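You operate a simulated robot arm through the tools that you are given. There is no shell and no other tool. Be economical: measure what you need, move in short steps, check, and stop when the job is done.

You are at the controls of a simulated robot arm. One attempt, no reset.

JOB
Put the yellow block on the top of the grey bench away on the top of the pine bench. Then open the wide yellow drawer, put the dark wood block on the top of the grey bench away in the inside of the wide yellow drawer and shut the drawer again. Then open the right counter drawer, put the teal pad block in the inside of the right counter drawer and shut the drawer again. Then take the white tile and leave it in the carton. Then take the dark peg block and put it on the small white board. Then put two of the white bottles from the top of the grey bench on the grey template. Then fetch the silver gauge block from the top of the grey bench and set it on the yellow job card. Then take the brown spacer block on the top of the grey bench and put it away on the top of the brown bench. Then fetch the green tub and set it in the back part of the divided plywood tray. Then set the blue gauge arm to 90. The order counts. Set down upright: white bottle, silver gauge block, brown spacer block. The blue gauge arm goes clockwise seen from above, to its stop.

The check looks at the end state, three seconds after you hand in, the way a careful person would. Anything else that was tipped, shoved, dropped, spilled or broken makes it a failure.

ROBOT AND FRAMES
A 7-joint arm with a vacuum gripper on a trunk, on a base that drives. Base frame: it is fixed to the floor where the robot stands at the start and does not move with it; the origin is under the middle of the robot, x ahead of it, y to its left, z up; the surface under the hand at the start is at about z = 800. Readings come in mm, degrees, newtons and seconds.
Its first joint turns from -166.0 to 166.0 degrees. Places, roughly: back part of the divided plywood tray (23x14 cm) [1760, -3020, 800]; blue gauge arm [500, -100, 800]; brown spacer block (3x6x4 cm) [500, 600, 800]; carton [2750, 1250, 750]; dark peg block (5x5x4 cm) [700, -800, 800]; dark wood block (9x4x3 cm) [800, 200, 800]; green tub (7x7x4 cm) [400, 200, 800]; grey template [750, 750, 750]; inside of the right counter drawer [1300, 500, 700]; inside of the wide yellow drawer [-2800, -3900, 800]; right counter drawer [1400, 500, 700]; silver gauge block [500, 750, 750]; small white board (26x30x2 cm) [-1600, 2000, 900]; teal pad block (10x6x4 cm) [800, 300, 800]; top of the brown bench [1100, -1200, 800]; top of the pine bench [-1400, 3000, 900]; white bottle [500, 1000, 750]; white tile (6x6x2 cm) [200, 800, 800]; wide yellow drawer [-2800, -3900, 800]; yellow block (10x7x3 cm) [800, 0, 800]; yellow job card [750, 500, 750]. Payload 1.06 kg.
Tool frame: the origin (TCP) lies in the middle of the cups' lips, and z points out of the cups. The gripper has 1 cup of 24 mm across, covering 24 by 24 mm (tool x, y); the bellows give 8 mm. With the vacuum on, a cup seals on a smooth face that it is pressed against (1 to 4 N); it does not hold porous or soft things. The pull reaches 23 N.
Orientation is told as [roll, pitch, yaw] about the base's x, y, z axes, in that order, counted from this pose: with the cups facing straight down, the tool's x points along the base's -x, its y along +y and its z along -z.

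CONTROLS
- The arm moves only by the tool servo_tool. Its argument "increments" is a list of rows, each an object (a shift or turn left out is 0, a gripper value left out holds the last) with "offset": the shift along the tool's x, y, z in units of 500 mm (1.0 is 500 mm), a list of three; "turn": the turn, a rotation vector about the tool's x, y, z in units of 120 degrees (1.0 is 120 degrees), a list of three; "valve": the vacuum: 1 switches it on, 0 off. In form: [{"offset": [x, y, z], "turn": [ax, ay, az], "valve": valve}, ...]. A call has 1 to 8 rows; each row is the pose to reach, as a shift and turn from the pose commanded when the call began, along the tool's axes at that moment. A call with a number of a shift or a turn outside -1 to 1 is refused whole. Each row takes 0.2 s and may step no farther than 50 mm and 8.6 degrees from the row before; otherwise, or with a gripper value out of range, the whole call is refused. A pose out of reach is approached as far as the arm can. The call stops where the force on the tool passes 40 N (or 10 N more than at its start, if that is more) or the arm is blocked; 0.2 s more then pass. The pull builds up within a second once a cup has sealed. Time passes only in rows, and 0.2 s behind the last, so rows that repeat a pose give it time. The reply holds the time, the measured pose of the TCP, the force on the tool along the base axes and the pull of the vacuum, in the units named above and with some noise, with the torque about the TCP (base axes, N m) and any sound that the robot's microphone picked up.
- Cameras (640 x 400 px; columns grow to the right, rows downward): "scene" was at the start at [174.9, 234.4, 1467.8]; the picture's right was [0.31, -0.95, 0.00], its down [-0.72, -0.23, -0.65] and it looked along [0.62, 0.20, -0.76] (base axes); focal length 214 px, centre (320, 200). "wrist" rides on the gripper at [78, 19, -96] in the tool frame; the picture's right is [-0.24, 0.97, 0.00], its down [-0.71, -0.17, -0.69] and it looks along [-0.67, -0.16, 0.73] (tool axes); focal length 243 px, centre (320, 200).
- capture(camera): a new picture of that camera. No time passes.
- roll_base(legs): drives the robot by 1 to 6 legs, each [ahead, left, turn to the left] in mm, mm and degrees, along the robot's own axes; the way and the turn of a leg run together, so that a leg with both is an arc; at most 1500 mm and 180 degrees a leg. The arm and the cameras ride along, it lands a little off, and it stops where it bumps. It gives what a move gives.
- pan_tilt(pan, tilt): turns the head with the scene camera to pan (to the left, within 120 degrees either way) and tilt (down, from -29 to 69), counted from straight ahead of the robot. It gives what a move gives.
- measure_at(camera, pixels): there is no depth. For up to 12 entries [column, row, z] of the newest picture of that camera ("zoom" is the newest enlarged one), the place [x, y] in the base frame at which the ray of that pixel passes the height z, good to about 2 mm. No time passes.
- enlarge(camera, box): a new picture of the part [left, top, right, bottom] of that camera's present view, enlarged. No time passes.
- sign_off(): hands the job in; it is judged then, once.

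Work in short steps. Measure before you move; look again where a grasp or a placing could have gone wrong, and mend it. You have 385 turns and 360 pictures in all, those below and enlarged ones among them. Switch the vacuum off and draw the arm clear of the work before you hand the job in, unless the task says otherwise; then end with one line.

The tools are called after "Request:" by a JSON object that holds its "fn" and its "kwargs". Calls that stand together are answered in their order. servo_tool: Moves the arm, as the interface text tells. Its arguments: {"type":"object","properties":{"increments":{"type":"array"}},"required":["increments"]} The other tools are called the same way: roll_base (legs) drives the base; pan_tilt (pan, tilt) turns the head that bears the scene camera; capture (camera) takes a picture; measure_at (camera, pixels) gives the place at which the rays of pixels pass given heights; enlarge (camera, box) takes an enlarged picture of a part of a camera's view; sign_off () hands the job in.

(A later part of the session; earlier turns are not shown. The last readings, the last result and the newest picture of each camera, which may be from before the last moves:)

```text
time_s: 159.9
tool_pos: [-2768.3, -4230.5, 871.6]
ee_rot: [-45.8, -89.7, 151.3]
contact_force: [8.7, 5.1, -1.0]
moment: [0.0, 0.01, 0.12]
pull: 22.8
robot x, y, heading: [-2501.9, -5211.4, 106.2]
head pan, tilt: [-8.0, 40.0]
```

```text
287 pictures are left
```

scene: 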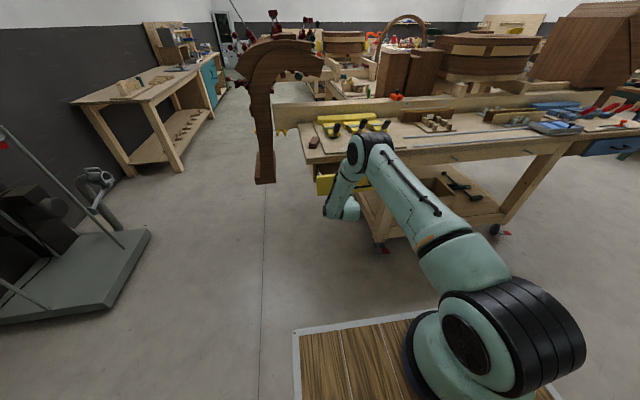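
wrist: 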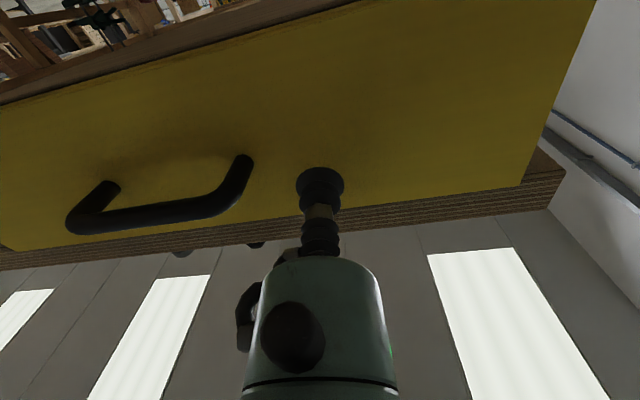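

Drawer is following. Continue another 150 mm with a slight correction to the right.

Request:
{"fn": "servo_tool", "kwargs": {"increments": [{"offset": [0, -0.006, -0.04]}, {"offset": [0, -0.008, -0.08]}, {"offset": [0, -0.009, -0.12]}, {"offset": [0, -0.011, -0.16]}, {"offset": [0, -0.012, -0.2]}, {"offset": [0, -0.013, -0.24]}, {"offset": [0, -0.014, -0.28]}]}}

Request:
{"fn": "capture", "kwargs": {"camera": "scene"}}

Request:
{"fn": "capture", "kwargs": {"camera": "wrist"}}

```text
time_s: 161.5
tool_pos: [-2725.1, -4362.5, 871.6]
ee_rot: [-73.3, -89.8, 178.7]
contact_force: [-8.2, 0.2, 4.0]
moment: [-0.02, 0.06, 0.0]
pull: 23.0
robot x, y, heading: [-2501.6, -5208.6, 106.4]
head pan, tilt: [-8.0, 40.0]
```

```text
286 pictures are left
```

scene: 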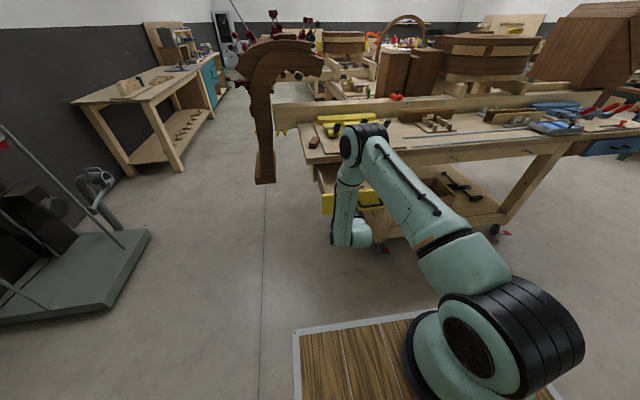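

```text
285 pictures are left
```

wrist: 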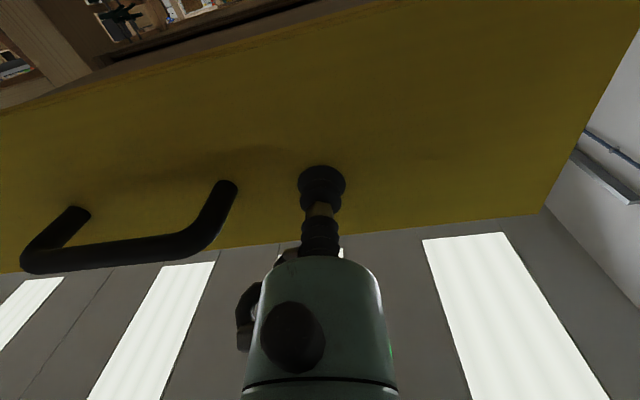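

Opened ~240 mm. Release the vacuum and back the base off.

Request:
{"fn": "servo_tool", "kwargs": {"increments": [{"offset": [0, 0, 0.004], "valve": 0}, {"offset": [0, 0, 0.0]}, {"offset": [0, 0, -0.01]}, {"offset": [0, 0, -0.05]}]}}

Request:
{"fn": "capture", "kwargs": {"camera": "wrist"}}

```text
time_s: 162.5
tool_pos: [-2717.3, -4387.9, 872.9]
ee_rot: [-51.4, -89.8, 156.9]
contact_force: [-0.1, 0.5, 0.1]
moment: [-0.01, 0.01, -0.05]
pull: 0.1
robot x, y, heading: [-2502.4, -5208.7, 106.1]
head pan, tilt: [-8.0, 40.0]
```

```text
284 pictures are left
```

wrist: 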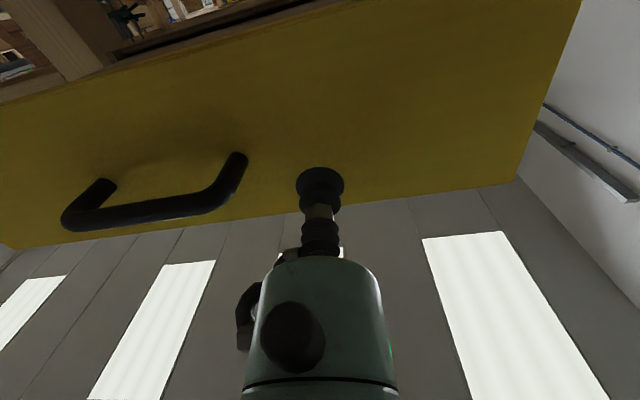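

Request:
{"fn": "servo_tool", "kwargs": {"increments": [{"offset": [-0.06, 0, -0.06]}, {"offset": [-0.14, 0, -0.08]}, {"offset": [-0.22, 0, -0.08], "turn": [0, 0.07, 0]}, {"offset": [-0.3, 0, -0.08], "turn": [0, 0.14, 0]}, {"offset": [-0.38, 0, -0.08], "turn": [0, 0.21, 0]}, {"offset": [-0.46, 0, -0.08], "turn": [0, 0.28, 0]}, {"offset": [-0.52, 0, -0.08], "turn": [0, 0.35, 0]}, {"offset": [-0.52, 0, -0.08], "turn": [0, 0.42, 0]}]}}

Request:
{"fn": "servo_tool", "kwargs": {"increments": [{"turn": [0, 0.07, 0]}, {"turn": [0, 0.14, 0]}, {"turn": [0, 0.21, 0]}, {"turn": [0, 0.28, 0]}, {"turn": [0, 0.33, 0]}]}}

Request:
{"fn": "capture", "kwargs": {"camera": "scene"}}

```text
time_s: 164.3
tool_pos: [-2706.1, -4425.7, 1133.6]
ee_rot: [-0.2, -39.4, 105.7]
contact_force: [0.6, -0.5, 0.8]
moment: [0.0, 0.02, 0.01]
pull: 0.1
robot x, y, heading: [-2497.8, -5204.4, 106.0]
head pan, tilt: [-8.0, 40.0]
```

```text
time_s: 165.5
tool_pos: [-2710.2, -4424.4, 1131.7]
ee_rot: [-0.2, 0.3, 105.6]
contact_force: [0.5, -0.3, 0.8]
moment: [0.01, 0.0, 0.0]
pull: 0.0
robot x, y, heading: [-2503.7, -5207.0, 106.1]
head pan, tilt: [-8.0, 40.0]
```

```text
283 pictures are left
```

scene: 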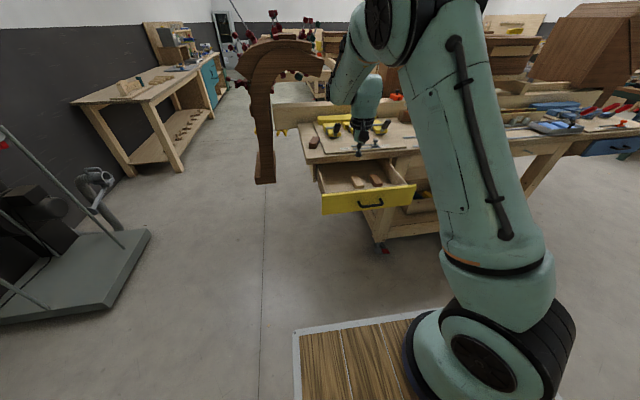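

The drawer is open. Drive forward 340 mm to reach the block on the table.

Request:
{"fn": "roll_base", "kwargs": {"legs": [[330, 30, 0]]}}

Request:
{"fn": "capture", "kwargs": {"camera": "scene"}}

Request:
{"fn": "capture", "kwargs": {"camera": "wrist"}}

```text
time_s: 167.7
tool_pos: [-2847.4, -4111.6, 1132.3]
ee_rot: [-0.2, 0.2, 106.3]
contact_force: [-0.8, -0.1, -0.4]
moment: [0.0, 0.02, -0.02]
pull: 0.0
robot x, y, heading: [-2628.3, -4892.1, 107.0]
head pan, tilt: [-8.0, 40.0]
```

```text
282 pictures are left
```

scene: 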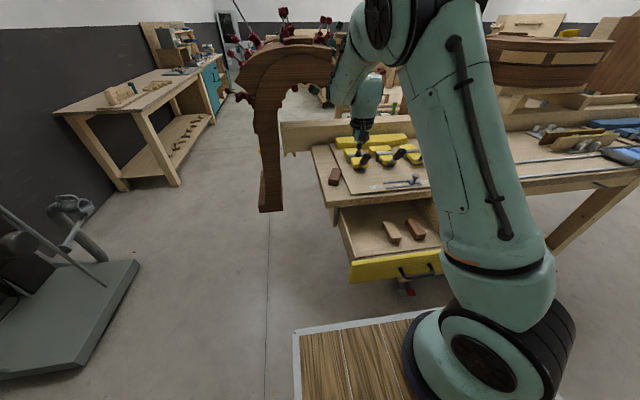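

```text
281 pictures are left
```

wrist: 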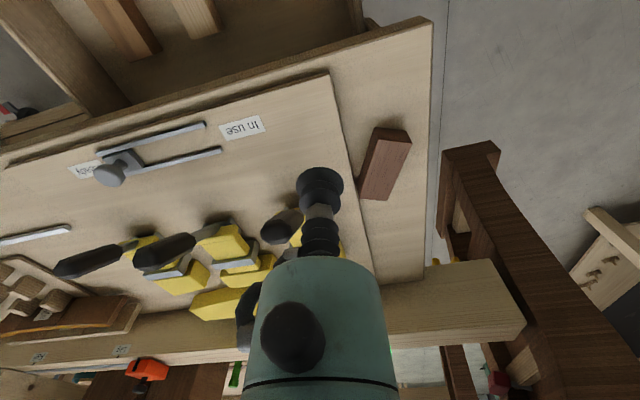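

Request:
{"fn": "enlarge", "kwargs": {"camera": "wrist", "box": [320, 100, 480, 200]}}

Request:
{"fn": "enlarge", "kwargs": {"camera": "scene", "box": [300, 180, 500, 305]}}

```text
4.00 times, centred on (400, 150) of wrist
```

zoom: 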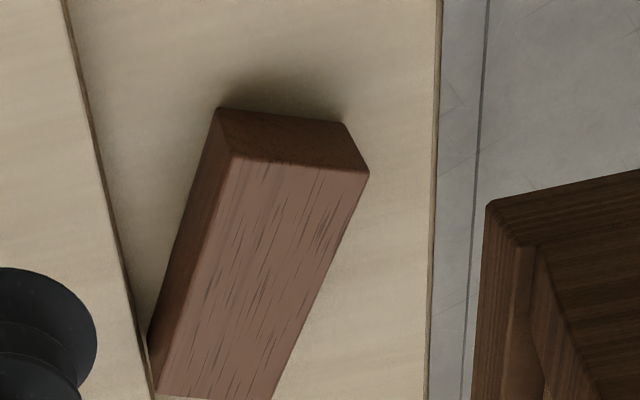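

```text
3.20 times, centred on (400, 242) of scene
```

zoom: 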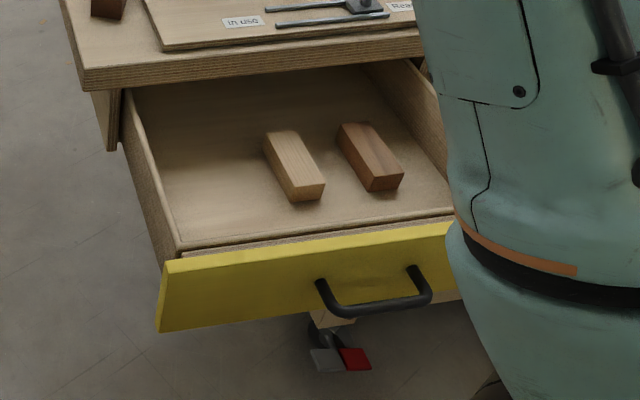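

Request:
{"fn": "measure_at", "kwargs": {"camera": "wrist", "pixels": [[378, 139, 987], [412.2, 143, 987], [358.7, 199, 987], [388, 200, 987]]}}

Request:
{"fn": "measure_at", "kwargs": {"camera": "zoom", "pixels": [[165, 262, 918], [455, 225, 918], [205, 185, 850], [272, 150, 850], [290, 200, 850], [175, 240, 870], [135, 95, 890], [128, 95, 910]]}}

```text
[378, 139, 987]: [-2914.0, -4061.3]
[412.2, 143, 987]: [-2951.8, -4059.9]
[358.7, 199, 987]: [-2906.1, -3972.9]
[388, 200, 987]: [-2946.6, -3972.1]
```

```text
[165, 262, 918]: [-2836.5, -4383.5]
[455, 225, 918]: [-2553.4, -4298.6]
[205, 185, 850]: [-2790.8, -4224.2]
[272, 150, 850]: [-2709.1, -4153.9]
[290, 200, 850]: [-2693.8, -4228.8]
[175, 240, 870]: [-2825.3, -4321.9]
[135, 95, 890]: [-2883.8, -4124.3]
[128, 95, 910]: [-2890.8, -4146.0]
```

Block centre (-2930,-4017). Move over it and descend with vacuum.

Request:
{"fn": "servo_tool", "kwargs": {"increments": [{"offset": [-0.076, 0.035, 0]}, {"offset": [-0.152, 0.07, 0]}, {"offset": [-0.229, 0.106, 0]}, {"offset": [-0.229, 0.106, 0.08]}, {"offset": [-0.229, 0.106, 0.16]}, {"offset": [-0.229, 0.106, 0.24], "valve": 1}, {"offset": [-0.229, 0.106, 0.275]}]}}

Request:
{"fn": "servo_tool", "kwargs": {"increments": [{"offset": [0, 0, 0.008]}, {"offset": [0, 0, 0.016]}, {"offset": [0, 0, 0.02]}]}}

```text
time_s: 169.3
tool_pos: [-2928.4, -4014.2, 994.4]
ee_rot: [-0.3, 0.2, 106.3]
contact_force: [0.3, 0.3, -0.1]
moment: [0.02, -0.03, 0.0]
pull: 0.1
robot x, y, heading: [-2631.1, -4893.2, 107.0]
head pan, tilt: [-8.0, 40.0]
```

```text
time_s: 170.1
tool_pos: [-2928.3, -4014.3, 985.3]
ee_rot: [-0.3, 0.0, 106.3]
contact_force: [2.4, 1.9, 19.5]
moment: [-0.01, 0.02, 0.05]
pull: 23.0
robot x, y, heading: [-2628.5, -4894.0, 106.9]
head pan, tilt: [-8.0, 40.0]
```

Lift and move over the drawer spot (-2786,-4250).

Request:
{"fn": "servo_tool", "kwargs": {"increments": [{"offset": [0, 0, -0.08]}, {"offset": [0, 0, -0.17]}, {"offset": [0.089, -0.023, -0.18]}, {"offset": [0.178, -0.047, -0.18]}, {"offset": [0.267, -0.07, -0.18]}, {"offset": [0.355, -0.093, -0.18]}, {"offset": [0.444, -0.117, -0.18]}, {"offset": [0.533, -0.14, -0.18]}]}}

Request:
{"fn": "capture", "kwargs": {"camera": "scene"}}

Request:
{"fn": "capture", "kwargs": {"camera": "wrist"}}

```text
time_s: 171.9
tool_pos: [-2787.2, -4251.9, 1074.6]
ee_rot: [-0.2, 0.2, 106.3]
contact_force: [0.3, 0.5, -1.2]
moment: [0.0, -0.01, 0.01]
pull: 22.6
robot x, y, heading: [-2629.1, -4892.8, 107.3]
head pan, tilt: [-8.0, 40.0]
```

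```text
278 pictures are left
```

scene: 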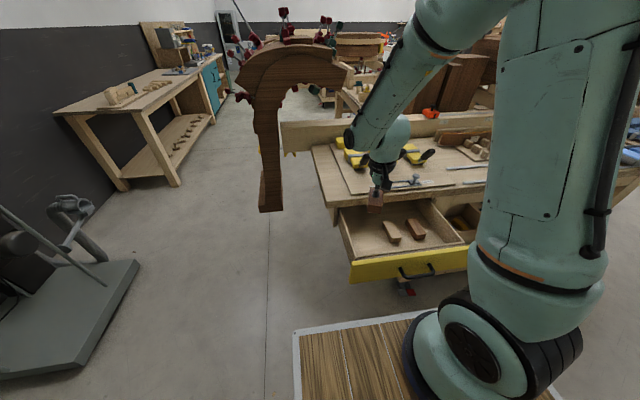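

```text
277 pictures are left
```

wrist: 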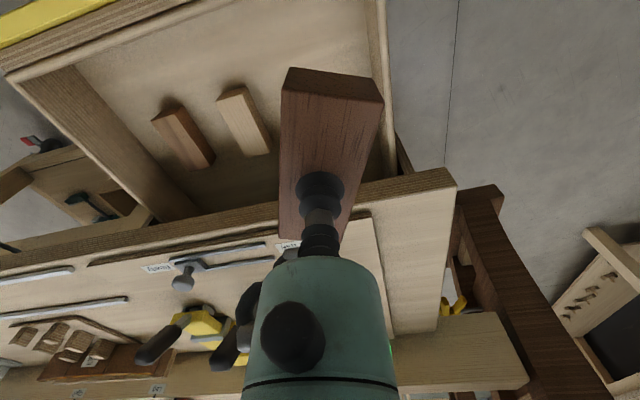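

Request:
{"fn": "servo_tool", "kwargs": {"increments": [{"offset": [0, 0, 0.08]}, {"offset": [0, 0, 0.16]}, {"offset": [0, 0, 0.24]}, {"offset": [0, 0, 0.3]}]}}

Request:
{"fn": "capture", "kwargs": {"camera": "wrist"}}

Request:
{"fn": "enlarge", "kwargs": {"camera": "scene", "box": [310, 160, 470, 260]}}

```text
time_s: 172.9
tool_pos: [-2789.1, -4252.0, 923.3]
ee_rot: [-0.3, 0.2, 106.3]
contact_force: [0.0, -0.2, -0.6]
moment: [0.0, -0.01, 0.0]
pull: 22.4
robot x, y, heading: [-2632.8, -4896.5, 106.8]
head pan, tilt: [-8.0, 40.0]
```

```text
276 pictures are left
```

wrist: 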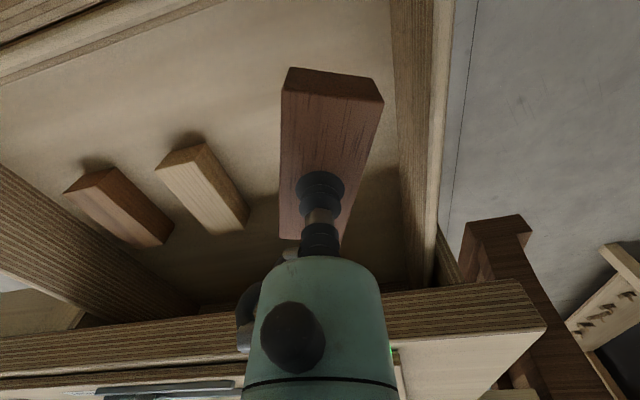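

```text
4.00 times, centred on (390, 210) of scene
```

zoom: 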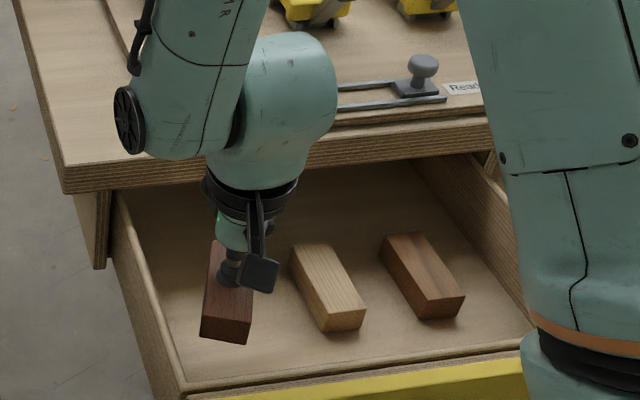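

Request:
{"fn": "servo_tool", "kwargs": {"increments": [{"offset": [0, 0, 0.04]}, {"offset": [0, 0, 0.07]}, {"offset": [0, 0, 0.084]}, {"offset": [0, 0, 0.096]}]}}

```text
time_s: 173.9
tool_pos: [-2787.0, -4252.5, 876.8]
ee_rot: [-0.3, 0.2, 106.3]
contact_force: [-0.4, -0.4, -0.2]
moment: [0.01, 0.01, 0.01]
pull: 22.6
robot x, y, heading: [-2631.3, -4892.6, 107.1]
head pan, tilt: [-8.0, 40.0]
```

Request:
{"fn": "servo_tool", "kwargs": {"increments": [{"offset": [0, 0, 0.01]}, {"offset": [0, 0, 0.02]}, {"offset": [0, 0, 0.03]}, {"offset": [0, 0, 0.04]}]}}

Request:
{"fn": "capture", "kwargs": {"camera": "wrist"}}

```text
time_s: 174.9
tool_pos: [-2785.4, -4254.4, 856.5]
ee_rot: [-0.4, 0.2, 106.3]
contact_force: [-0.1, -0.1, -0.5]
moment: [0.0, -0.02, 0.01]
pull: 23.0
robot x, y, heading: [-2630.0, -4893.3, 107.2]
head pan, tilt: [-8.0, 40.0]
```

```text
274 pictures are left
```

wrist: 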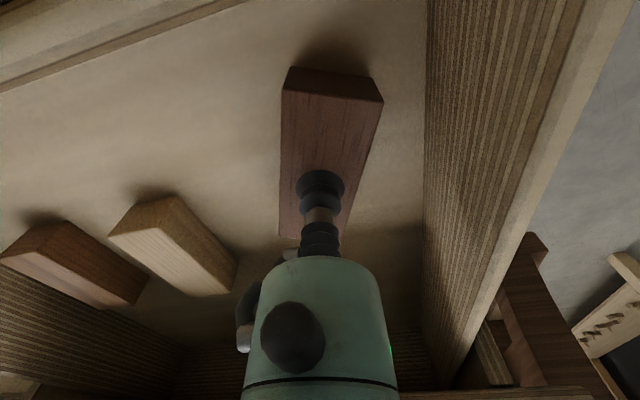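

Still above the floor. Continue in small steps.

Request:
{"fn": "servo_tool", "kwargs": {"increments": [{"offset": [0, 0, 0.008]}, {"offset": [0, 0, 0.016]}, {"offset": [0, 0, 0.024]}, {"offset": [0, 0, 0.03]}]}}

```text
time_s: 175.8
tool_pos: [-2786.1, -4251.3, 847.3]
ee_rot: [-0.3, -0.1, 106.3]
contact_force: [-0.7, -0.1, 21.8]
moment: [-0.06, 0.02, -0.02]
pull: 23.0
robot x, y, heading: [-2627.6, -4893.2, 107.2]
head pan, tilt: [-8.0, 40.0]
stopped in row 4: the force on the tool passed its limit at 47 N (the readings are from after the stop); the commanded pose is now the measured one
```

Contact at 847. Release and lift clear.

Request:
{"fn": "servo_tool", "kwargs": {"increments": [{"offset": [0, 0, -0.006], "valve": 0}, {"offset": [0, 0, -0.006]}, {"offset": [0, 0, -0.006]}, {"offset": [0, 0, -0.06]}, {"offset": [0, 0, -0.15]}, {"offset": [0, 0, -0.24]}, {"offset": [0, 0, -0.33]}, {"offset": [0, 0, -0.42]}]}}

Request:
{"fn": "capture", "kwargs": {"camera": "wrist"}}

```text
time_s: 177.6
tool_pos: [-2785.2, -4252.9, 1054.0]
ee_rot: [-0.3, 0.2, 106.3]
contact_force: [0.3, 0.1, 0.3]
moment: [0.01, 0.03, 0.0]
pull: 0.1
robot x, y, heading: [-2631.3, -4891.5, 107.0]
head pan, tilt: [-8.0, 40.0]
```

```text
273 pictures are left
```

wrist: 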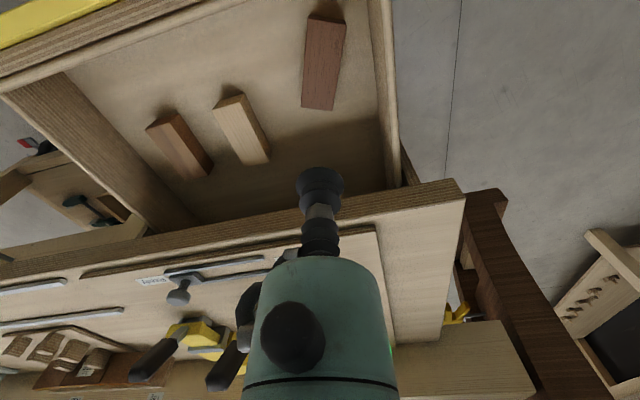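

Block is inside. Back the base up and pitch the tool horizontal again to push the drawer shut.

Request:
{"fn": "roll_base", "kwargs": {"legs": [[-320, 0, 0]]}}

Request:
{"fn": "servo_tool", "kwargs": {"increments": [{"offset": [-0.04, 0, -0.025], "turn": [0, -0.071, 0]}, {"offset": [-0.08, 0, -0.05], "turn": [0, -0.142, 0]}, {"offset": [-0.12, 0, -0.075], "turn": [0, -0.213, 0]}, {"offset": [-0.16, 0, -0.1], "turn": [0, -0.284, 0]}, {"offset": [-0.2, 0, -0.125], "turn": [0, -0.355, 0]}, {"offset": [-0.24, 0, -0.15], "turn": [0, -0.426, 0]}, {"offset": [-0.27, 0, -0.17], "turn": [0, -0.497, 0]}, {"offset": [-0.27, 0, -0.17], "turn": [0, -0.568, 0]}]}}

```text
time_s: 179.7
tool_pos: [-2693.1, -4554.9, 1054.3]
ee_rot: [-0.3, 0.0, 106.2]
contact_force: [0.0, 0.4, -0.1]
moment: [0.03, 0.02, 0.01]
pull: 0.1
robot x, y, heading: [-2535.4, -5192.5, 107.2]
head pan, tilt: [-8.0, 40.0]
```

```text
time_s: 181.5
tool_pos: [-2730.9, -4426.8, 1139.6]
ee_rot: [-0.9, -68.2, 107.0]
contact_force: [-0.1, -0.8, 0.5]
moment: [-0.02, 0.0, 0.03]
pull: 0.1
robot x, y, heading: [-2540.7, -5197.8, 106.8]
head pan, tilt: [-8.0, 40.0]
```

Request:
{"fn": "servo_tool", "kwargs": {"increments": [{"offset": [0.08, 0, 0.032], "turn": [0, -0.06, 0]}, {"offset": [0.16, 0, 0.064], "turn": [0, -0.12, 0]}, {"offset": [0.24, 0, 0.096], "turn": [0, -0.18, 0]}, {"offset": [0.32, 0, 0.128], "turn": [0, -0.18, 0]}, {"offset": [0.4, 0, 0.16], "turn": [0, -0.18, 0]}, {"offset": [0.49, 0, 0.195], "turn": [0, -0.18, 0]}]}}

Request:
{"fn": "capture", "kwargs": {"camera": "wrist"}}

Request:
{"fn": "capture", "kwargs": {"camera": "scene"}}

```text
time_s: 182.9
tool_pos: [-2726.1, -4428.2, 876.5]
ee_rot: [-50.5, -89.7, 156.7]
contact_force: [-0.4, -0.5, -0.2]
moment: [0.01, 0.01, 0.01]
pull: 0.1
robot x, y, heading: [-2540.1, -5194.2, 106.7]
head pan, tilt: [-8.0, 40.0]
```

```text
272 pictures are left
```

wrist: 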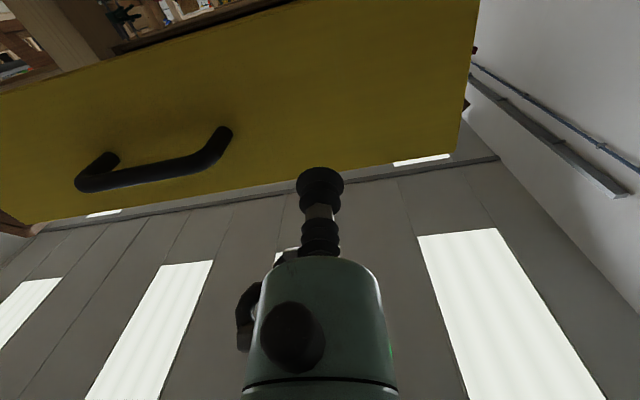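

```text
271 pictures are left
```

scene: 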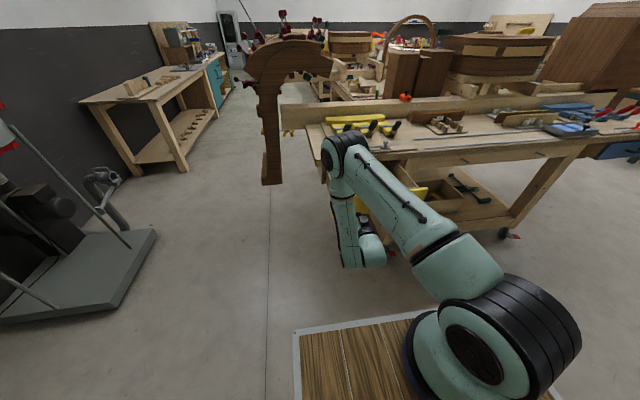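

Push the drawer shut with the cup.

Request:
{"fn": "servo_tool", "kwargs": {"increments": [{"offset": [0, 0, 0.08]}, {"offset": [0, 0, 0.13]}, {"offset": [0, 0.001, 0.19]}, {"offset": [0, 0.003, 0.25]}, {"offset": [0, 0.005, 0.31]}, {"offset": [0, 0.006, 0.37]}, {"offset": [0, 0.007, 0.43]}, {"offset": [0, 0.009, 0.49]}]}}

Request:
{"fn": "servo_tool", "kwargs": {"increments": [{"offset": [0, 0.001, 0.04]}, {"offset": [0, 0.002, 0.08]}, {"offset": [0, 0.003, 0.1]}]}}

Request:
{"fn": "capture", "kwargs": {"camera": "wrist"}}

```text
time_s: 184.7
tool_pos: [-2798.7, -4191.5, 874.8]
ee_rot: [-49.5, -89.7, 155.7]
contact_force: [0.0, -0.7, -0.6]
moment: [0.01, 0.0, -0.04]
pull: 0.1
robot x, y, heading: [-2538.1, -5194.6, 106.9]
head pan, tilt: [-8.0, 40.0]
```

```text
time_s: 185.5
tool_pos: [-2817.2, -4144.6, 873.6]
ee_rot: [-48.6, -89.6, 154.8]
contact_force: [0.7, -1.2, 1.3]
moment: [-0.04, 0.01, -0.01]
pull: 0.2
robot x, y, heading: [-2535.8, -5191.5, 107.1]
head pan, tilt: [-8.0, 40.0]
```

```text
270 pictures are left
```

wrist: 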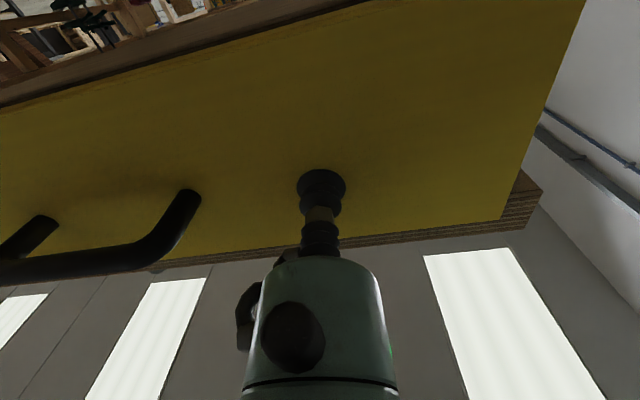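

A few mm to go; press until the force shows the stop.

Request:
{"fn": "servo_tool", "kwargs": {"increments": [{"offset": [0, 0, 0.006]}, {"offset": [0, 0, 0.012]}, {"offset": [0, 0, 0.018]}, {"offset": [0, 0, 0.022]}]}}

```text
time_s: 186.5
tool_pos: [-2819.6, -4134.3, 875.0]
ee_rot: [-45.0, -89.7, 151.1]
contact_force: [2.7, -1.9, -1.0]
moment: [0.01, -0.02, 0.06]
pull: 0.0
robot x, y, heading: [-2537.5, -5193.1, 107.3]
head pan, tilt: [-8.0, 40.0]
```

Request:
{"fn": "servo_tool", "kwargs": {"increments": [{"offset": [0, 0, 0.006]}, {"offset": [0, 0, 0.012]}, {"offset": [0, 0, 0.018]}]}}

Request:
{"fn": "capture", "kwargs": {"camera": "wrist"}}

```text
time_s: 187.3
tool_pos: [-2821.2, -4129.2, 874.5]
ee_rot: [-38.1, -89.6, 144.3]
contact_force: [7.7, -26.9, 10.9]
moment: [-0.27, -0.08, 0.02]
pull: 0.1
robot x, y, heading: [-2539.4, -5193.6, 106.7]
head pan, tilt: [-8.0, 40.0]
stopped in row 3: the force on the tool passed its limit at 45 N (the readings are from after the stop); the commanded pose is now the measured one
```

```text
269 pictures are left
```

wrist: 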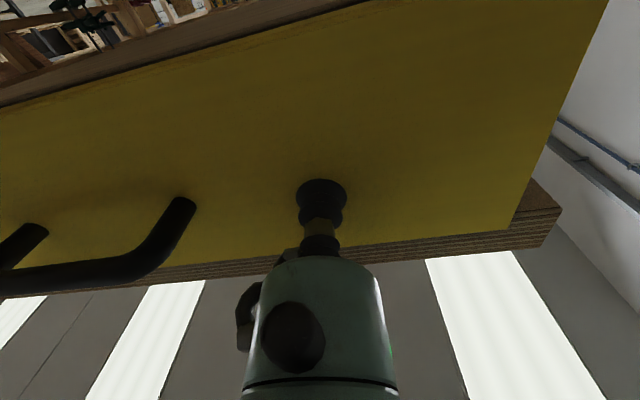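

Closed at its stop. Retract, raise and pitch the tool back down.

Request:
{"fn": "servo_tool", "kwargs": {"increments": [{"offset": [0, 0, -0.08]}, {"offset": [0, 0, -0.17]}, {"offset": [0, 0, -0.26]}, {"offset": [0, 0, -0.35]}, {"offset": [0, 0, -0.42]}]}}

Request:
{"fn": "servo_tool", "kwargs": {"increments": [{"offset": [-0.08, 0, 0]}, {"offset": [-0.16, 0, 0]}, {"offset": [-0.24, 0, 0], "turn": [0, 0.07, 0]}, {"offset": [-0.32, 0, 0], "turn": [0, 0.14, 0]}, {"offset": [-0.4, 0, 0], "turn": [0, 0.21, 0]}, {"offset": [-0.48, 0, 0], "turn": [0, 0.28, 0]}, {"offset": [-0.52, 0, 0], "turn": [0, 0.35, 0]}, {"offset": [-0.52, 0, 0], "turn": [0, 0.42, 0]}]}}

Request:
{"fn": "servo_tool", "kwargs": {"increments": [{"turn": [0, 0.07, 0]}, {"turn": [0, 0.14, 0]}, {"turn": [0, 0.21, 0]}, {"turn": [0, 0.28, 0]}, {"turn": [0, 0.33, 0]}]}}

Request:
{"fn": "capture", "kwargs": {"camera": "scene"}}

```text
time_s: 188.5
tool_pos: [-2763.2, -4331.5, 873.4]
ee_rot: [-36.2, -89.5, 142.2]
contact_force: [0.7, 0.4, 0.2]
moment: [-0.01, 0.0, 0.02]
pull: 0.1
robot x, y, heading: [-2540.2, -5191.6, 107.0]
head pan, tilt: [-8.0, 40.0]
```

```text
time_s: 190.3
tool_pos: [-2765.5, -4327.7, 1134.6]
ee_rot: [-0.3, -39.1, 106.2]
contact_force: [-0.2, -0.4, 0.3]
moment: [0.0, 0.01, -0.01]
pull: 0.1
robot x, y, heading: [-2536.1, -5197.8, 107.0]
head pan, tilt: [-8.0, 40.0]
```

```text
time_s: 191.5
tool_pos: [-2764.4, -4329.6, 1133.4]
ee_rot: [-0.4, 0.6, 106.0]
contact_force: [0.4, -0.2, 0.2]
moment: [0.0, 0.0, 0.0]
pull: 0.1
robot x, y, heading: [-2537.2, -5188.4, 106.9]
head pan, tilt: [-8.0, 40.0]
```

```text
268 pictures are left
```

scene: 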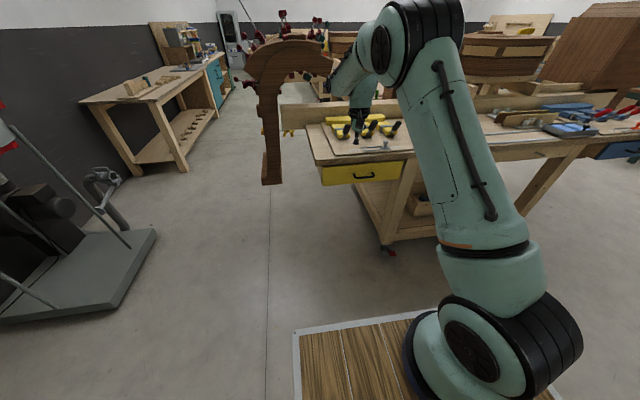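

Drawer shut. Now I drive back out along the corridor in stages.

Request:
{"fn": "roll_base", "kwargs": {"legs": [[0, 0, -88.5], [1000, 450, 0], [700, 0, 0]]}}

```text
time_s: 204.3
tool_pos: [-177.4, -4008.3, 1133.8]
ee_rot: [-0.3, 0.4, 16.6]
contact_force: [0.6, -0.3, -0.2]
moment: [0.01, 0.02, -0.01]
pull: 0.1
robot x, y, heading: [-1039.4, -4246.6, 17.6]
head pan, tilt: [-8.0, 40.0]
```

Request:
{"fn": "roll_base", "kwargs": {"legs": [[1420, 20, 0], [0, 0, 90], [1300, 0, 0]]}}

```text
time_s: 221.6
tool_pos: [-516.2, -1763.7, 1135.0]
ee_rot: [-0.3, 0.4, 112.8]
contact_force: [0.2, 0.0, 0.5]
moment: [0.02, -0.01, 0.0]
pull: 0.1
robot x, y, heading: [-188.3, -2595.8, 113.4]
head pan, tilt: [-8.0, 40.0]
```

Request:
{"fn": "roll_base", "kwargs": {"legs": [[1400, -200, 0], [1200, -200, 0], [0, 0, -45]]}}

Request:
{"fn": "pan_tilt", "kwargs": {"pan": -15, "tilt": 25}}

Request:
{"fn": "capture", "kwargs": {"camera": "scene"}}

```text
time_s: 236.7
tool_pos: [-549.0, 813.7, 1133.8]
ee_rot: [-0.3, 0.3, 68.7]
contact_force: [0.4, 0.3, -1.7]
moment: [0.0, -0.01, 0.01]
pull: 0.0
robot x, y, heading: [-895.1, -5.8, 69.3]
head pan, tilt: [-8.0, 40.0]
```

```text
time_s: 237.4
tool_pos: [-549.2, 813.0, 1134.2]
ee_rot: [-0.3, 0.4, 68.6]
contact_force: [-0.1, 0.3, 0.4]
moment: [0.02, -0.03, -0.02]
pull: 0.0
robot x, y, heading: [-893.2, -7.9, 69.5]
head pan, tilt: [-15.0, 25.0]
```

```text
267 pictures are left
```

scene: 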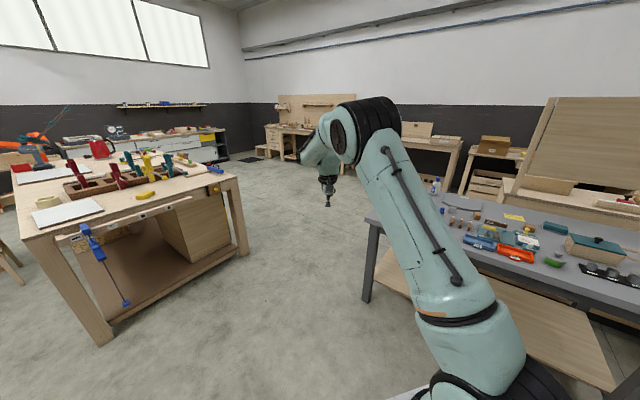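

Request:
{"fn": "roll_base", "kwargs": {"legs": [[1450, 0, 0], [0, 0, -51], [650, 120, 0]]}}

Request:
{"fn": "pan_tilt", "kwargs": {"pan": -25, "tilt": 35}}

Request:
{"fn": "capture", "kwargs": {"camera": "scene"}}

```text
time_s: 250.4
tool_pos: [999.2, 2082.2, 1135.8]
ee_rot: [-0.3, 0.5, 22.3]
contact_force: [0.0, -0.1, 0.0]
moment: [0.02, 0.01, -0.03]
pull: 0.0
robot x, y, heading: [164.3, 1763.0, 23.1]
head pan, tilt: [-15.0, 25.0]
```

```text
time_s: 251.1
tool_pos: [998.8, 2080.8, 1135.1]
ee_rot: [-0.2, 0.4, 22.4]
contact_force: [0.1, 0.1, -0.5]
moment: [-0.03, 0.02, -0.01]
pull: 0.1
robot x, y, heading: [164.9, 1764.4, 23.0]
head pan, tilt: [-25.0, 35.0]
```

```text
266 pictures are left
```

scene: 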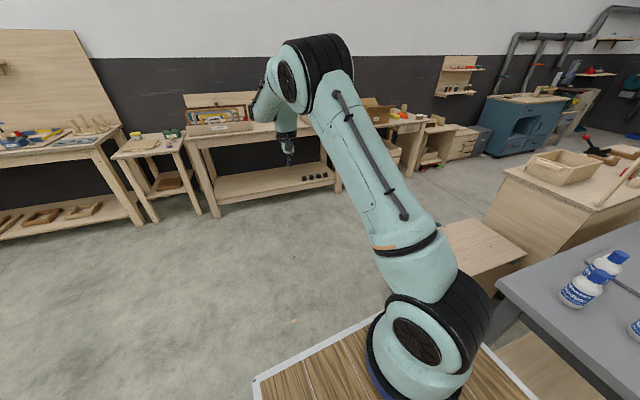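

Request:
{"fn": "roll_base", "kwargs": {"legs": [[900, -100, 0]]}}

Request:
{"fn": "pan_tilt", "kwargs": {"pan": -80, "tilt": 35}}

Request:
{"fn": "capture", "kwargs": {"camera": "scene"}}

```text
time_s: 255.8
tool_pos: [1853.5, 2335.1, 1134.1]
ee_rot: [-0.3, 0.4, 22.2]
contact_force: [0.1, -0.3, 0.0]
moment: [0.02, 0.04, -0.01]
pull: 0.1
robot x, y, heading: [1017.8, 2014.8, 23.2]
head pan, tilt: [-25.0, 35.0]
```

```text
time_s: 257.1
tool_pos: [1854.2, 2336.3, 1134.5]
ee_rot: [-0.3, 0.3, 22.3]
contact_force: [-0.4, 0.3, -0.6]
moment: [0.0, -0.01, -0.02]
pull: 0.0
robot x, y, heading: [1015.5, 2013.7, 23.3]
head pan, tilt: [-80.0, 35.0]
```

```text
265 pictures are left
```

scene: 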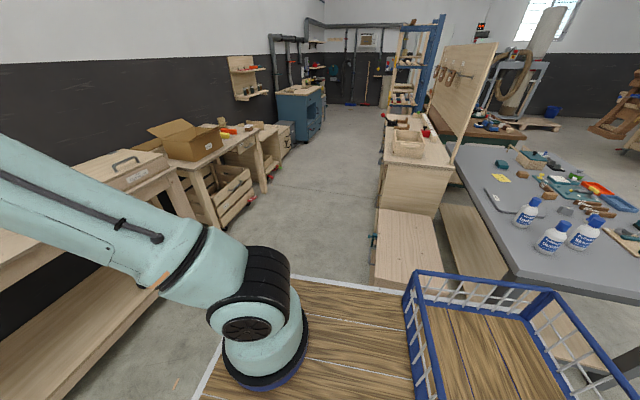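

Request:
{"fn": "measure_at", "kwargs": {"camera": "scene", "pixels": [[372, 285, 0], [378, 205, 700], [435, 215, 700], [435, 290, 700], [376, 280, 700], [372, 240, 600], [215, 230, 0], [265, 192, 0], [120, 245, 700], [185, 165, 800], [180, 140, 900]]}}

Request:
{"fn": "enlarge", "kwargs": {"camera": "scene", "box": [340, 120, 500, 300]}}

```text
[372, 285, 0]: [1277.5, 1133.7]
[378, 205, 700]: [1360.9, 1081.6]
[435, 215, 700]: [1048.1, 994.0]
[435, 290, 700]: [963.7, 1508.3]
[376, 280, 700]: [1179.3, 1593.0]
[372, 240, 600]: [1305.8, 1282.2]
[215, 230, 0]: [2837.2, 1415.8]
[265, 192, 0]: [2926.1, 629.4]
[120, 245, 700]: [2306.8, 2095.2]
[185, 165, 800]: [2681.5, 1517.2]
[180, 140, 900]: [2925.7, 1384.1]
```

```text
2.22 times, centred on (420, 210) of scene
```

zoom: 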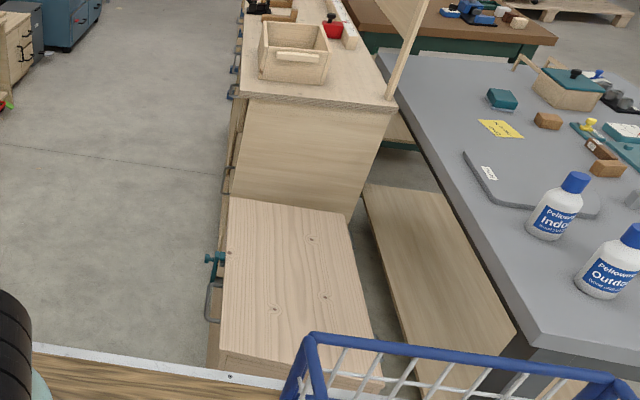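

I turn to head south along the aisle (heading −72°), step into it, and look at the east face of the counter.

Request:
{"fn": "roll_base", "kwargs": {"legs": [[0, 0, -95], [0, 750, 0]]}}

Request:
{"fn": "pan_tilt", "kwargs": {"pan": -25, "tilt": 35}}

Request:
{"fn": "capture", "kwargs": {"camera": "scene"}}

```text
time_s: 265.1
tool_pos: [2007.7, 1428.5, 1134.6]
ee_rot: [-0.3, 0.5, -70.4]
contact_force: [0.6, -0.4, -0.7]
moment: [0.0, -0.01, 0.01]
pull: 0.1
robot x, y, heading: [1732.1, 2275.8, -69.6]
head pan, tilt: [-80.0, 35.0]
```

```text
time_s: 266.3
tool_pos: [2008.5, 1428.0, 1134.3]
ee_rot: [-0.3, 0.4, -70.4]
contact_force: [-0.3, -0.4, 0.5]
moment: [0.01, 0.01, 0.02]
pull: 0.0
robot x, y, heading: [1729.1, 2278.6, -69.4]
head pan, tilt: [-25.0, 35.0]
```

```text
263 pictures are left
```

scene: 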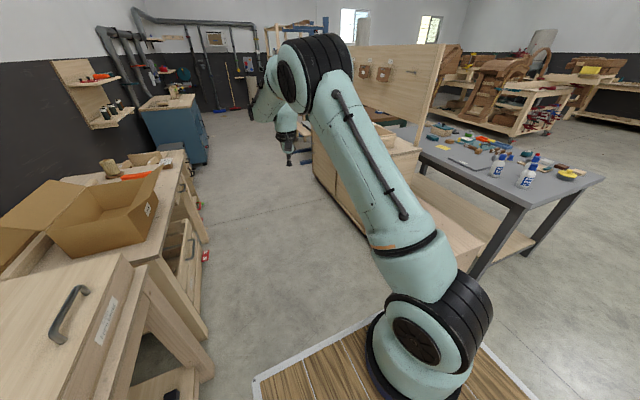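

Request:
{"fn": "measure_at", "kwargs": {"camera": "scene", "pixels": [[212, 375, 0], [208, 335, 0], [200, 240, 0], [440, 250, 0], [320, 180, 0]]}}

Request:
{"fn": "roll_base", "kwargs": {"legs": [[600, -100, -2]]}}

Request:
{"fn": "pan_tilt", "kwargs": {"pan": -65, "tilt": 35}}

Request:
{"fn": "capture", "kwargs": {"camera": "scene"}}

```text
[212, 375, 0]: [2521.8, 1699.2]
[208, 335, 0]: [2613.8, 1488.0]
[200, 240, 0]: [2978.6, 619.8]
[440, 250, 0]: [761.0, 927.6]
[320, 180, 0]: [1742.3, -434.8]
```

```text
time_s: 269.7
tool_pos: [2083.8, 824.3, 1134.3]
ee_rot: [-0.1, 0.4, -72.4]
contact_force: [0.3, -0.4, 0.1]
moment: [-0.02, -0.02, 0.04]
pull: 0.1
robot x, y, heading: [1833.3, 1682.4, -71.6]
head pan, tilt: [-25.0, 35.0]
```

```text
time_s: 270.8
tool_pos: [2084.4, 824.9, 1135.6]
ee_rot: [-0.3, 0.5, -72.3]
contact_force: [-0.7, 0.2, 0.3]
moment: [-0.01, -0.05, 0.01]
pull: 0.1
robot x, y, heading: [1833.0, 1683.7, -71.6]
head pan, tilt: [-65.0, 35.0]
```

```text
262 pictures are left
```

scene: 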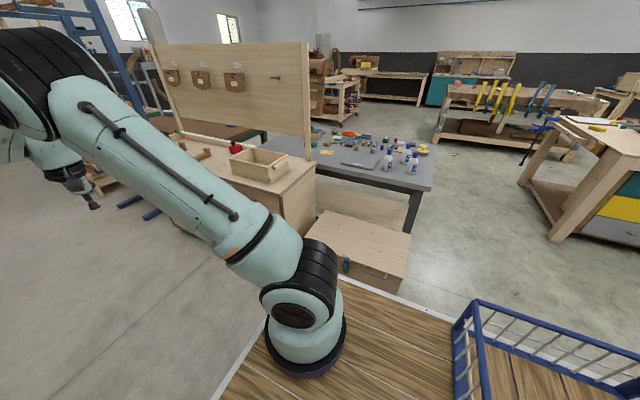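

Request:
{"fn": "roll_base", "kwargs": {"legs": [[900, 0, 0]]}}

Request:
{"fn": "pan_tilt", "kwargs": {"pan": -105, "tilt": 40}}

Request:
{"fn": "capture", "kwargs": {"camera": "scene"}}

```text
time_s: 275.6
tool_pos: [2411.8, -40.6, 1134.3]
ee_rot: [-0.3, 0.3, -70.9]
contact_force: [0.9, 0.3, 1.0]
moment: [-0.03, 0.02, -0.03]
pull: 0.1
robot x, y, heading: [2135.0, 810.9, -70.0]
head pan, tilt: [-65.0, 35.0]
```

```text
time_s: 276.7
tool_pos: [2411.7, -40.6, 1134.4]
ee_rot: [-0.3, 0.4, -70.9]
contact_force: [0.4, -0.4, -0.3]
moment: [0.0, 0.0, -0.02]
pull: 0.0
robot x, y, heading: [2138.0, 810.8, -69.9]
head pan, tilt: [-105.0, 40.0]
```

```text
261 pictures are left
```

scene: 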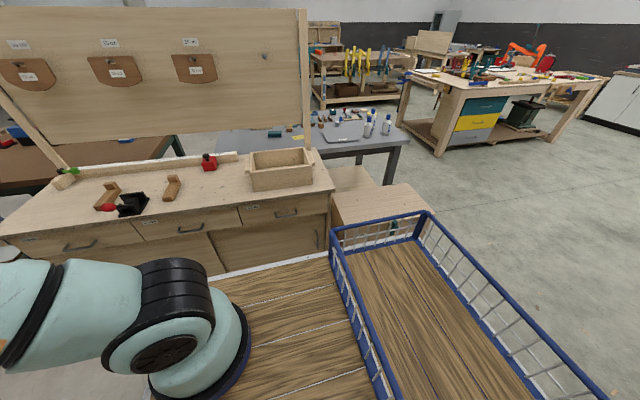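

Three counter drawers visible; the right one is at (285,208). I enlarge and measure.

Request:
{"fn": "enlarge", "kwargs": {"camera": "scene", "box": [130, 130, 350, 268]}}

Request:
{"fn": "measure_at", "kwargs": {"camera": "scene", "pixels": [[333, 188, 800], [333, 188, 850], [333, 188, 900], [285, 212, 700], [285, 212, 750], [285, 212, 800], [5, 240, 850], [325, 250, 300], [100, 243, 800]]}}

```text
2.90 times, centred on (240, 199) of scene
```

zoom: 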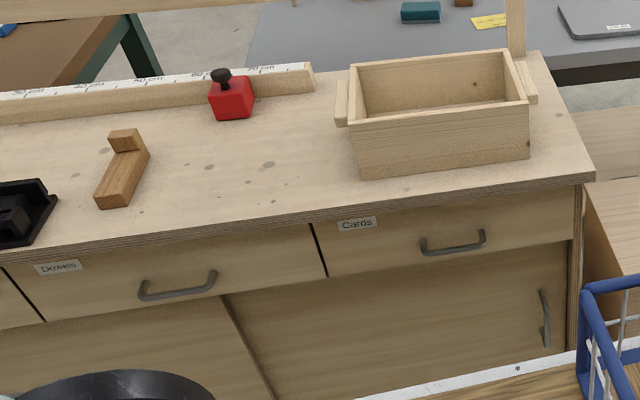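

```text
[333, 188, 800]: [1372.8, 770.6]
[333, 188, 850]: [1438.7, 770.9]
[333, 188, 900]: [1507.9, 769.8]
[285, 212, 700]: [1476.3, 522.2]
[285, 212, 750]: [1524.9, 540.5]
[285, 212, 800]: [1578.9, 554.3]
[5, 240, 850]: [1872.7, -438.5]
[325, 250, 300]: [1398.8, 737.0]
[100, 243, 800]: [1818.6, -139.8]
```

Right drawer ("Cards") handle at about (1473,521,700). I shift the base slightly, then swing the arm to the robot's right to face the drawer.

Request:
{"fn": "roll_base", "kwargs": {"legs": [[-95, 60, -2]]}}

Request:
{"fn": "servo_tool", "kwargs": {"increments": [{"offset": [0.0678, -0.07, 0], "turn": [0, 0, 0.025]}, {"offset": [0.1274, -0.143, 0], "turn": [0, 0, 0.054]}, {"offset": [0.1822, -0.219, 0], "turn": [0, 0, 0.0875]}, {"offset": [0.2234, -0.3002, 0], "turn": [0, 0, 0.125]}, {"offset": [0.2438, -0.3922, 0], "turn": [0, 0, 0.1667]}, {"offset": [0.2722, -0.482, 0], "turn": [0, 0, 0.2083]}, {"offset": [0.3082, -0.569, 0], "turn": [0, 0, 0.25]}, {"offset": [0.3516, -0.6526, 0], "turn": [0, 0, 0.2917]}]}}

Request:
{"fn": "capture", "kwargs": {"camera": "scene"}}

```text
time_s: 277.9
tool_pos: [2409.0, 61.8, 1134.5]
ee_rot: [-0.3, 0.4, -72.9]
contact_force: [-0.3, 0.1, 0.1]
moment: [-0.04, 0.0, 0.0]
pull: 0.1
robot x, y, heading: [2166.6, 922.0, -72.0]
head pan, tilt: [-105.0, 40.0]
```

```text
time_s: 279.7
tool_pos: [2046.0, 132.8, 1138.3]
ee_rot: [-0.4, 0.2, -107.9]
contact_force: [-0.4, -0.3, 0.6]
moment: [-0.01, 0.01, -0.03]
pull: 0.0
robot x, y, heading: [2170.3, 922.6, -72.2]
head pan, tilt: [-105.0, 40.0]
```

```text
259 pictures are left
```

scene: 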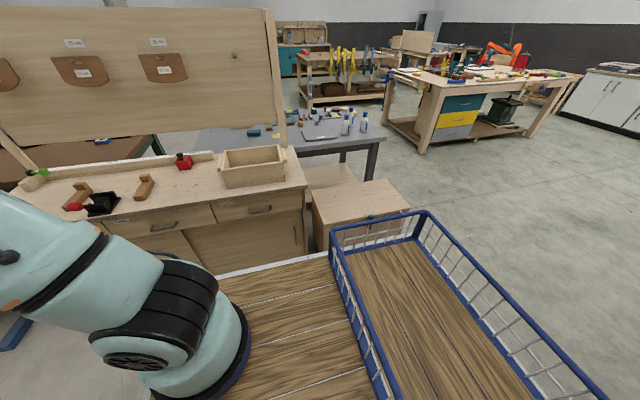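

Request:
{"fn": "servo_tool", "kwargs": {"increments": [{"offset": [-0.0042, -0.0942, 0], "turn": [0, 0, 0.0417]}, {"offset": [0, -0.1884, 0], "turn": [0, 0, 0.0833]}, {"offset": [0.0122, -0.2818, 0], "turn": [0, 0, 0.125]}, {"offset": [0.0326, -0.3738, 0], "turn": [0, 0, 0.1667]}, {"offset": [0.061, -0.4636, 0], "turn": [0, 0, 0.2083]}, {"offset": [0.097, -0.5506, 0], "turn": [0, 0, 0.25]}, {"offset": [0.1404, -0.6342, 0], "turn": [0, 0, 0.2917]}, {"offset": [0.1912, -0.7136, 0], "turn": [0, 0, 0.3333]}]}}

Request:
{"fn": "capture", "kwargs": {"camera": "scene"}}

Request:
{"fn": "capture", "kwargs": {"camera": "wrist"}}

```text
time_s: 281.5
tool_pos: [1737.3, 331.1, 1141.2]
ee_rot: [-0.5, 0.0, -147.9]
contact_force: [0.0, -0.6, 0.1]
moment: [0.04, 0.03, 0.03]
pull: 0.0
robot x, y, heading: [2165.3, 919.9, -72.2]
head pan, tilt: [-105.0, 40.0]
```

```text
258 pictures are left
```

scene: 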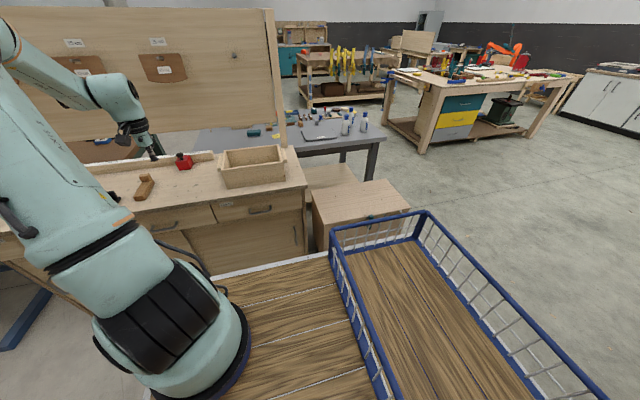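

```text
257 pictures are left
```

wrist: 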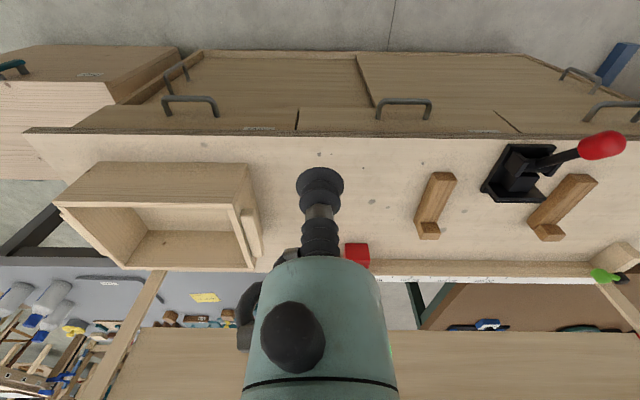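

Request:
{"fn": "measure_at", "kwargs": {"camera": "wrist", "pixels": [[190, 103, 700], [190, 103, 720], [165, 115, 720], [217, 115, 720], [297, 130, 795], [25, 130, 800], [403, 105, 720], [612, 110, 720], [297, 110, 770]]}}

Request:
{"fn": "enlarge", "kwargs": {"camera": "wrist", "box": [20, 40, 340, 240]}}

```text
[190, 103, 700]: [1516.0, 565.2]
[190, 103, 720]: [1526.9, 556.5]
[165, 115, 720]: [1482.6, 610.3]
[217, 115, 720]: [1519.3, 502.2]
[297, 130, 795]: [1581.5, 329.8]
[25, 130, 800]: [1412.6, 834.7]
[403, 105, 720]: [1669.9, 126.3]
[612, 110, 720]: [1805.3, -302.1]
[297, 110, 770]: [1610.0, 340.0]
```

```text
2.00 times, centred on (180, 140) of wrist
```

zoom: 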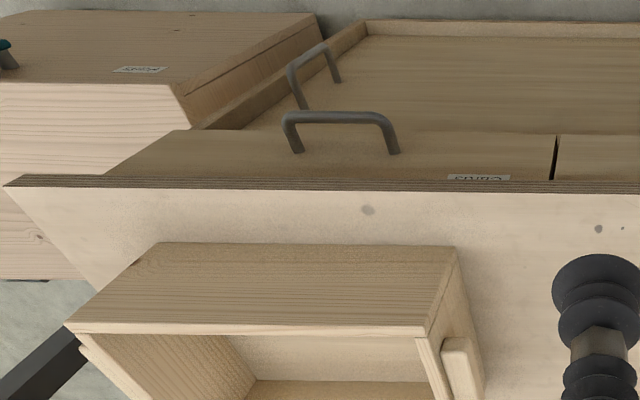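

Request:
{"fn": "measure_at", "kwargs": {"camera": "wrist", "pixels": [[25, 130, 850], [25, 130, 870], [297, 130, 850], [190, 103, 765], [170, 115, 765], [212, 115, 765], [403, 105, 765], [297, 112, 820]]}}

Request:
{"fn": "enlarge", "kwargs": {"camera": "scene", "box": [200, 140, 340, 270]}}

```text
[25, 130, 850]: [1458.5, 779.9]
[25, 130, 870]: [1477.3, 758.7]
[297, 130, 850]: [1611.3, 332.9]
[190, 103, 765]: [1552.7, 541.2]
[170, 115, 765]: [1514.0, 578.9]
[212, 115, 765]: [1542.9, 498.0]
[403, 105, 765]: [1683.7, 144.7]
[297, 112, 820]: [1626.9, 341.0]
```

```text
3.08 times, centred on (270, 205) of scene
```

zoom: 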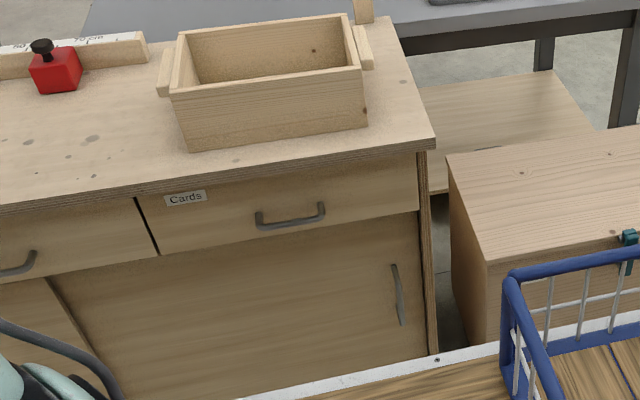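

Shift the base left 100 mm for a longer pull, then finish aligning the tool.

Request:
{"fn": "roll_base", "kwargs": {"legs": [[0, 100, 0]]}}

Request:
{"fn": "servo_tool", "kwargs": {"increments": [{"offset": [-0.022, -0.084, 0], "turn": [0, 0, 0.022]}, {"offset": [-0.044, -0.168, 0], "turn": [0, 0, 0.044]}, {"offset": [-0.066, -0.252, 0], "turn": [0, 0, 0.066]}, {"offset": [-0.088, -0.336, 0], "turn": [0, 0, 0.088]}, {"offset": [-0.111, -0.42, 0], "turn": [0, 0, 0.11]}]}}

```text
time_s: 282.7
tool_pos: [1834.0, 363.7, 1141.4]
ee_rot: [-0.4, -0.2, -147.9]
contact_force: [-0.2, -1.2, 0.2]
moment: [-0.01, -0.01, 0.0]
pull: 0.1
robot x, y, heading: [2265.0, 953.9, -72.1]
head pan, tilt: [-105.0, 40.0]
```

```text
time_s: 283.9
tool_pos: [1677.8, 513.7, 1141.7]
ee_rot: [-0.4, -0.2, -161.1]
contact_force: [0.6, 0.3, -0.4]
moment: [0.03, 0.01, 0.01]
pull: 0.1
robot x, y, heading: [2265.1, 957.2, -72.3]
head pan, tilt: [-105.0, 40.0]
```

Request:
{"fn": "servo_tool", "kwargs": {"increments": [{"turn": [0, -0.071, 0]}, {"turn": [0, -0.142, 0]}, {"turn": [0, -0.213, 0]}, {"turn": [0, -0.284, 0]}, {"turn": [0, -0.355, 0]}, {"turn": [0, -0.426, 0]}, {"turn": [0, -0.497, 0]}, {"turn": [0, -0.568, 0]}]}}

Request:
{"fn": "capture", "kwargs": {"camera": "scene"}}

```text
time_s: 285.7
tool_pos: [1675.8, 511.8, 1142.8]
ee_rot: [-1.0, -68.5, -160.0]
contact_force: [-0.6, -0.5, 0.1]
moment: [0.01, -0.02, 0.01]
pull: 0.0
robot x, y, heading: [2266.3, 956.2, -72.3]
head pan, tilt: [-105.0, 40.0]
```

```text
254 pictures are left
```

scene: 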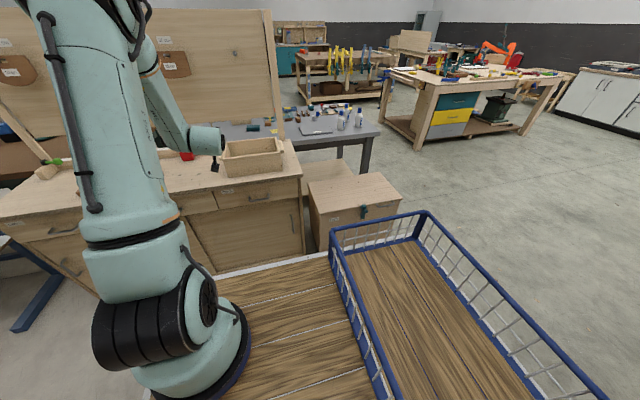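

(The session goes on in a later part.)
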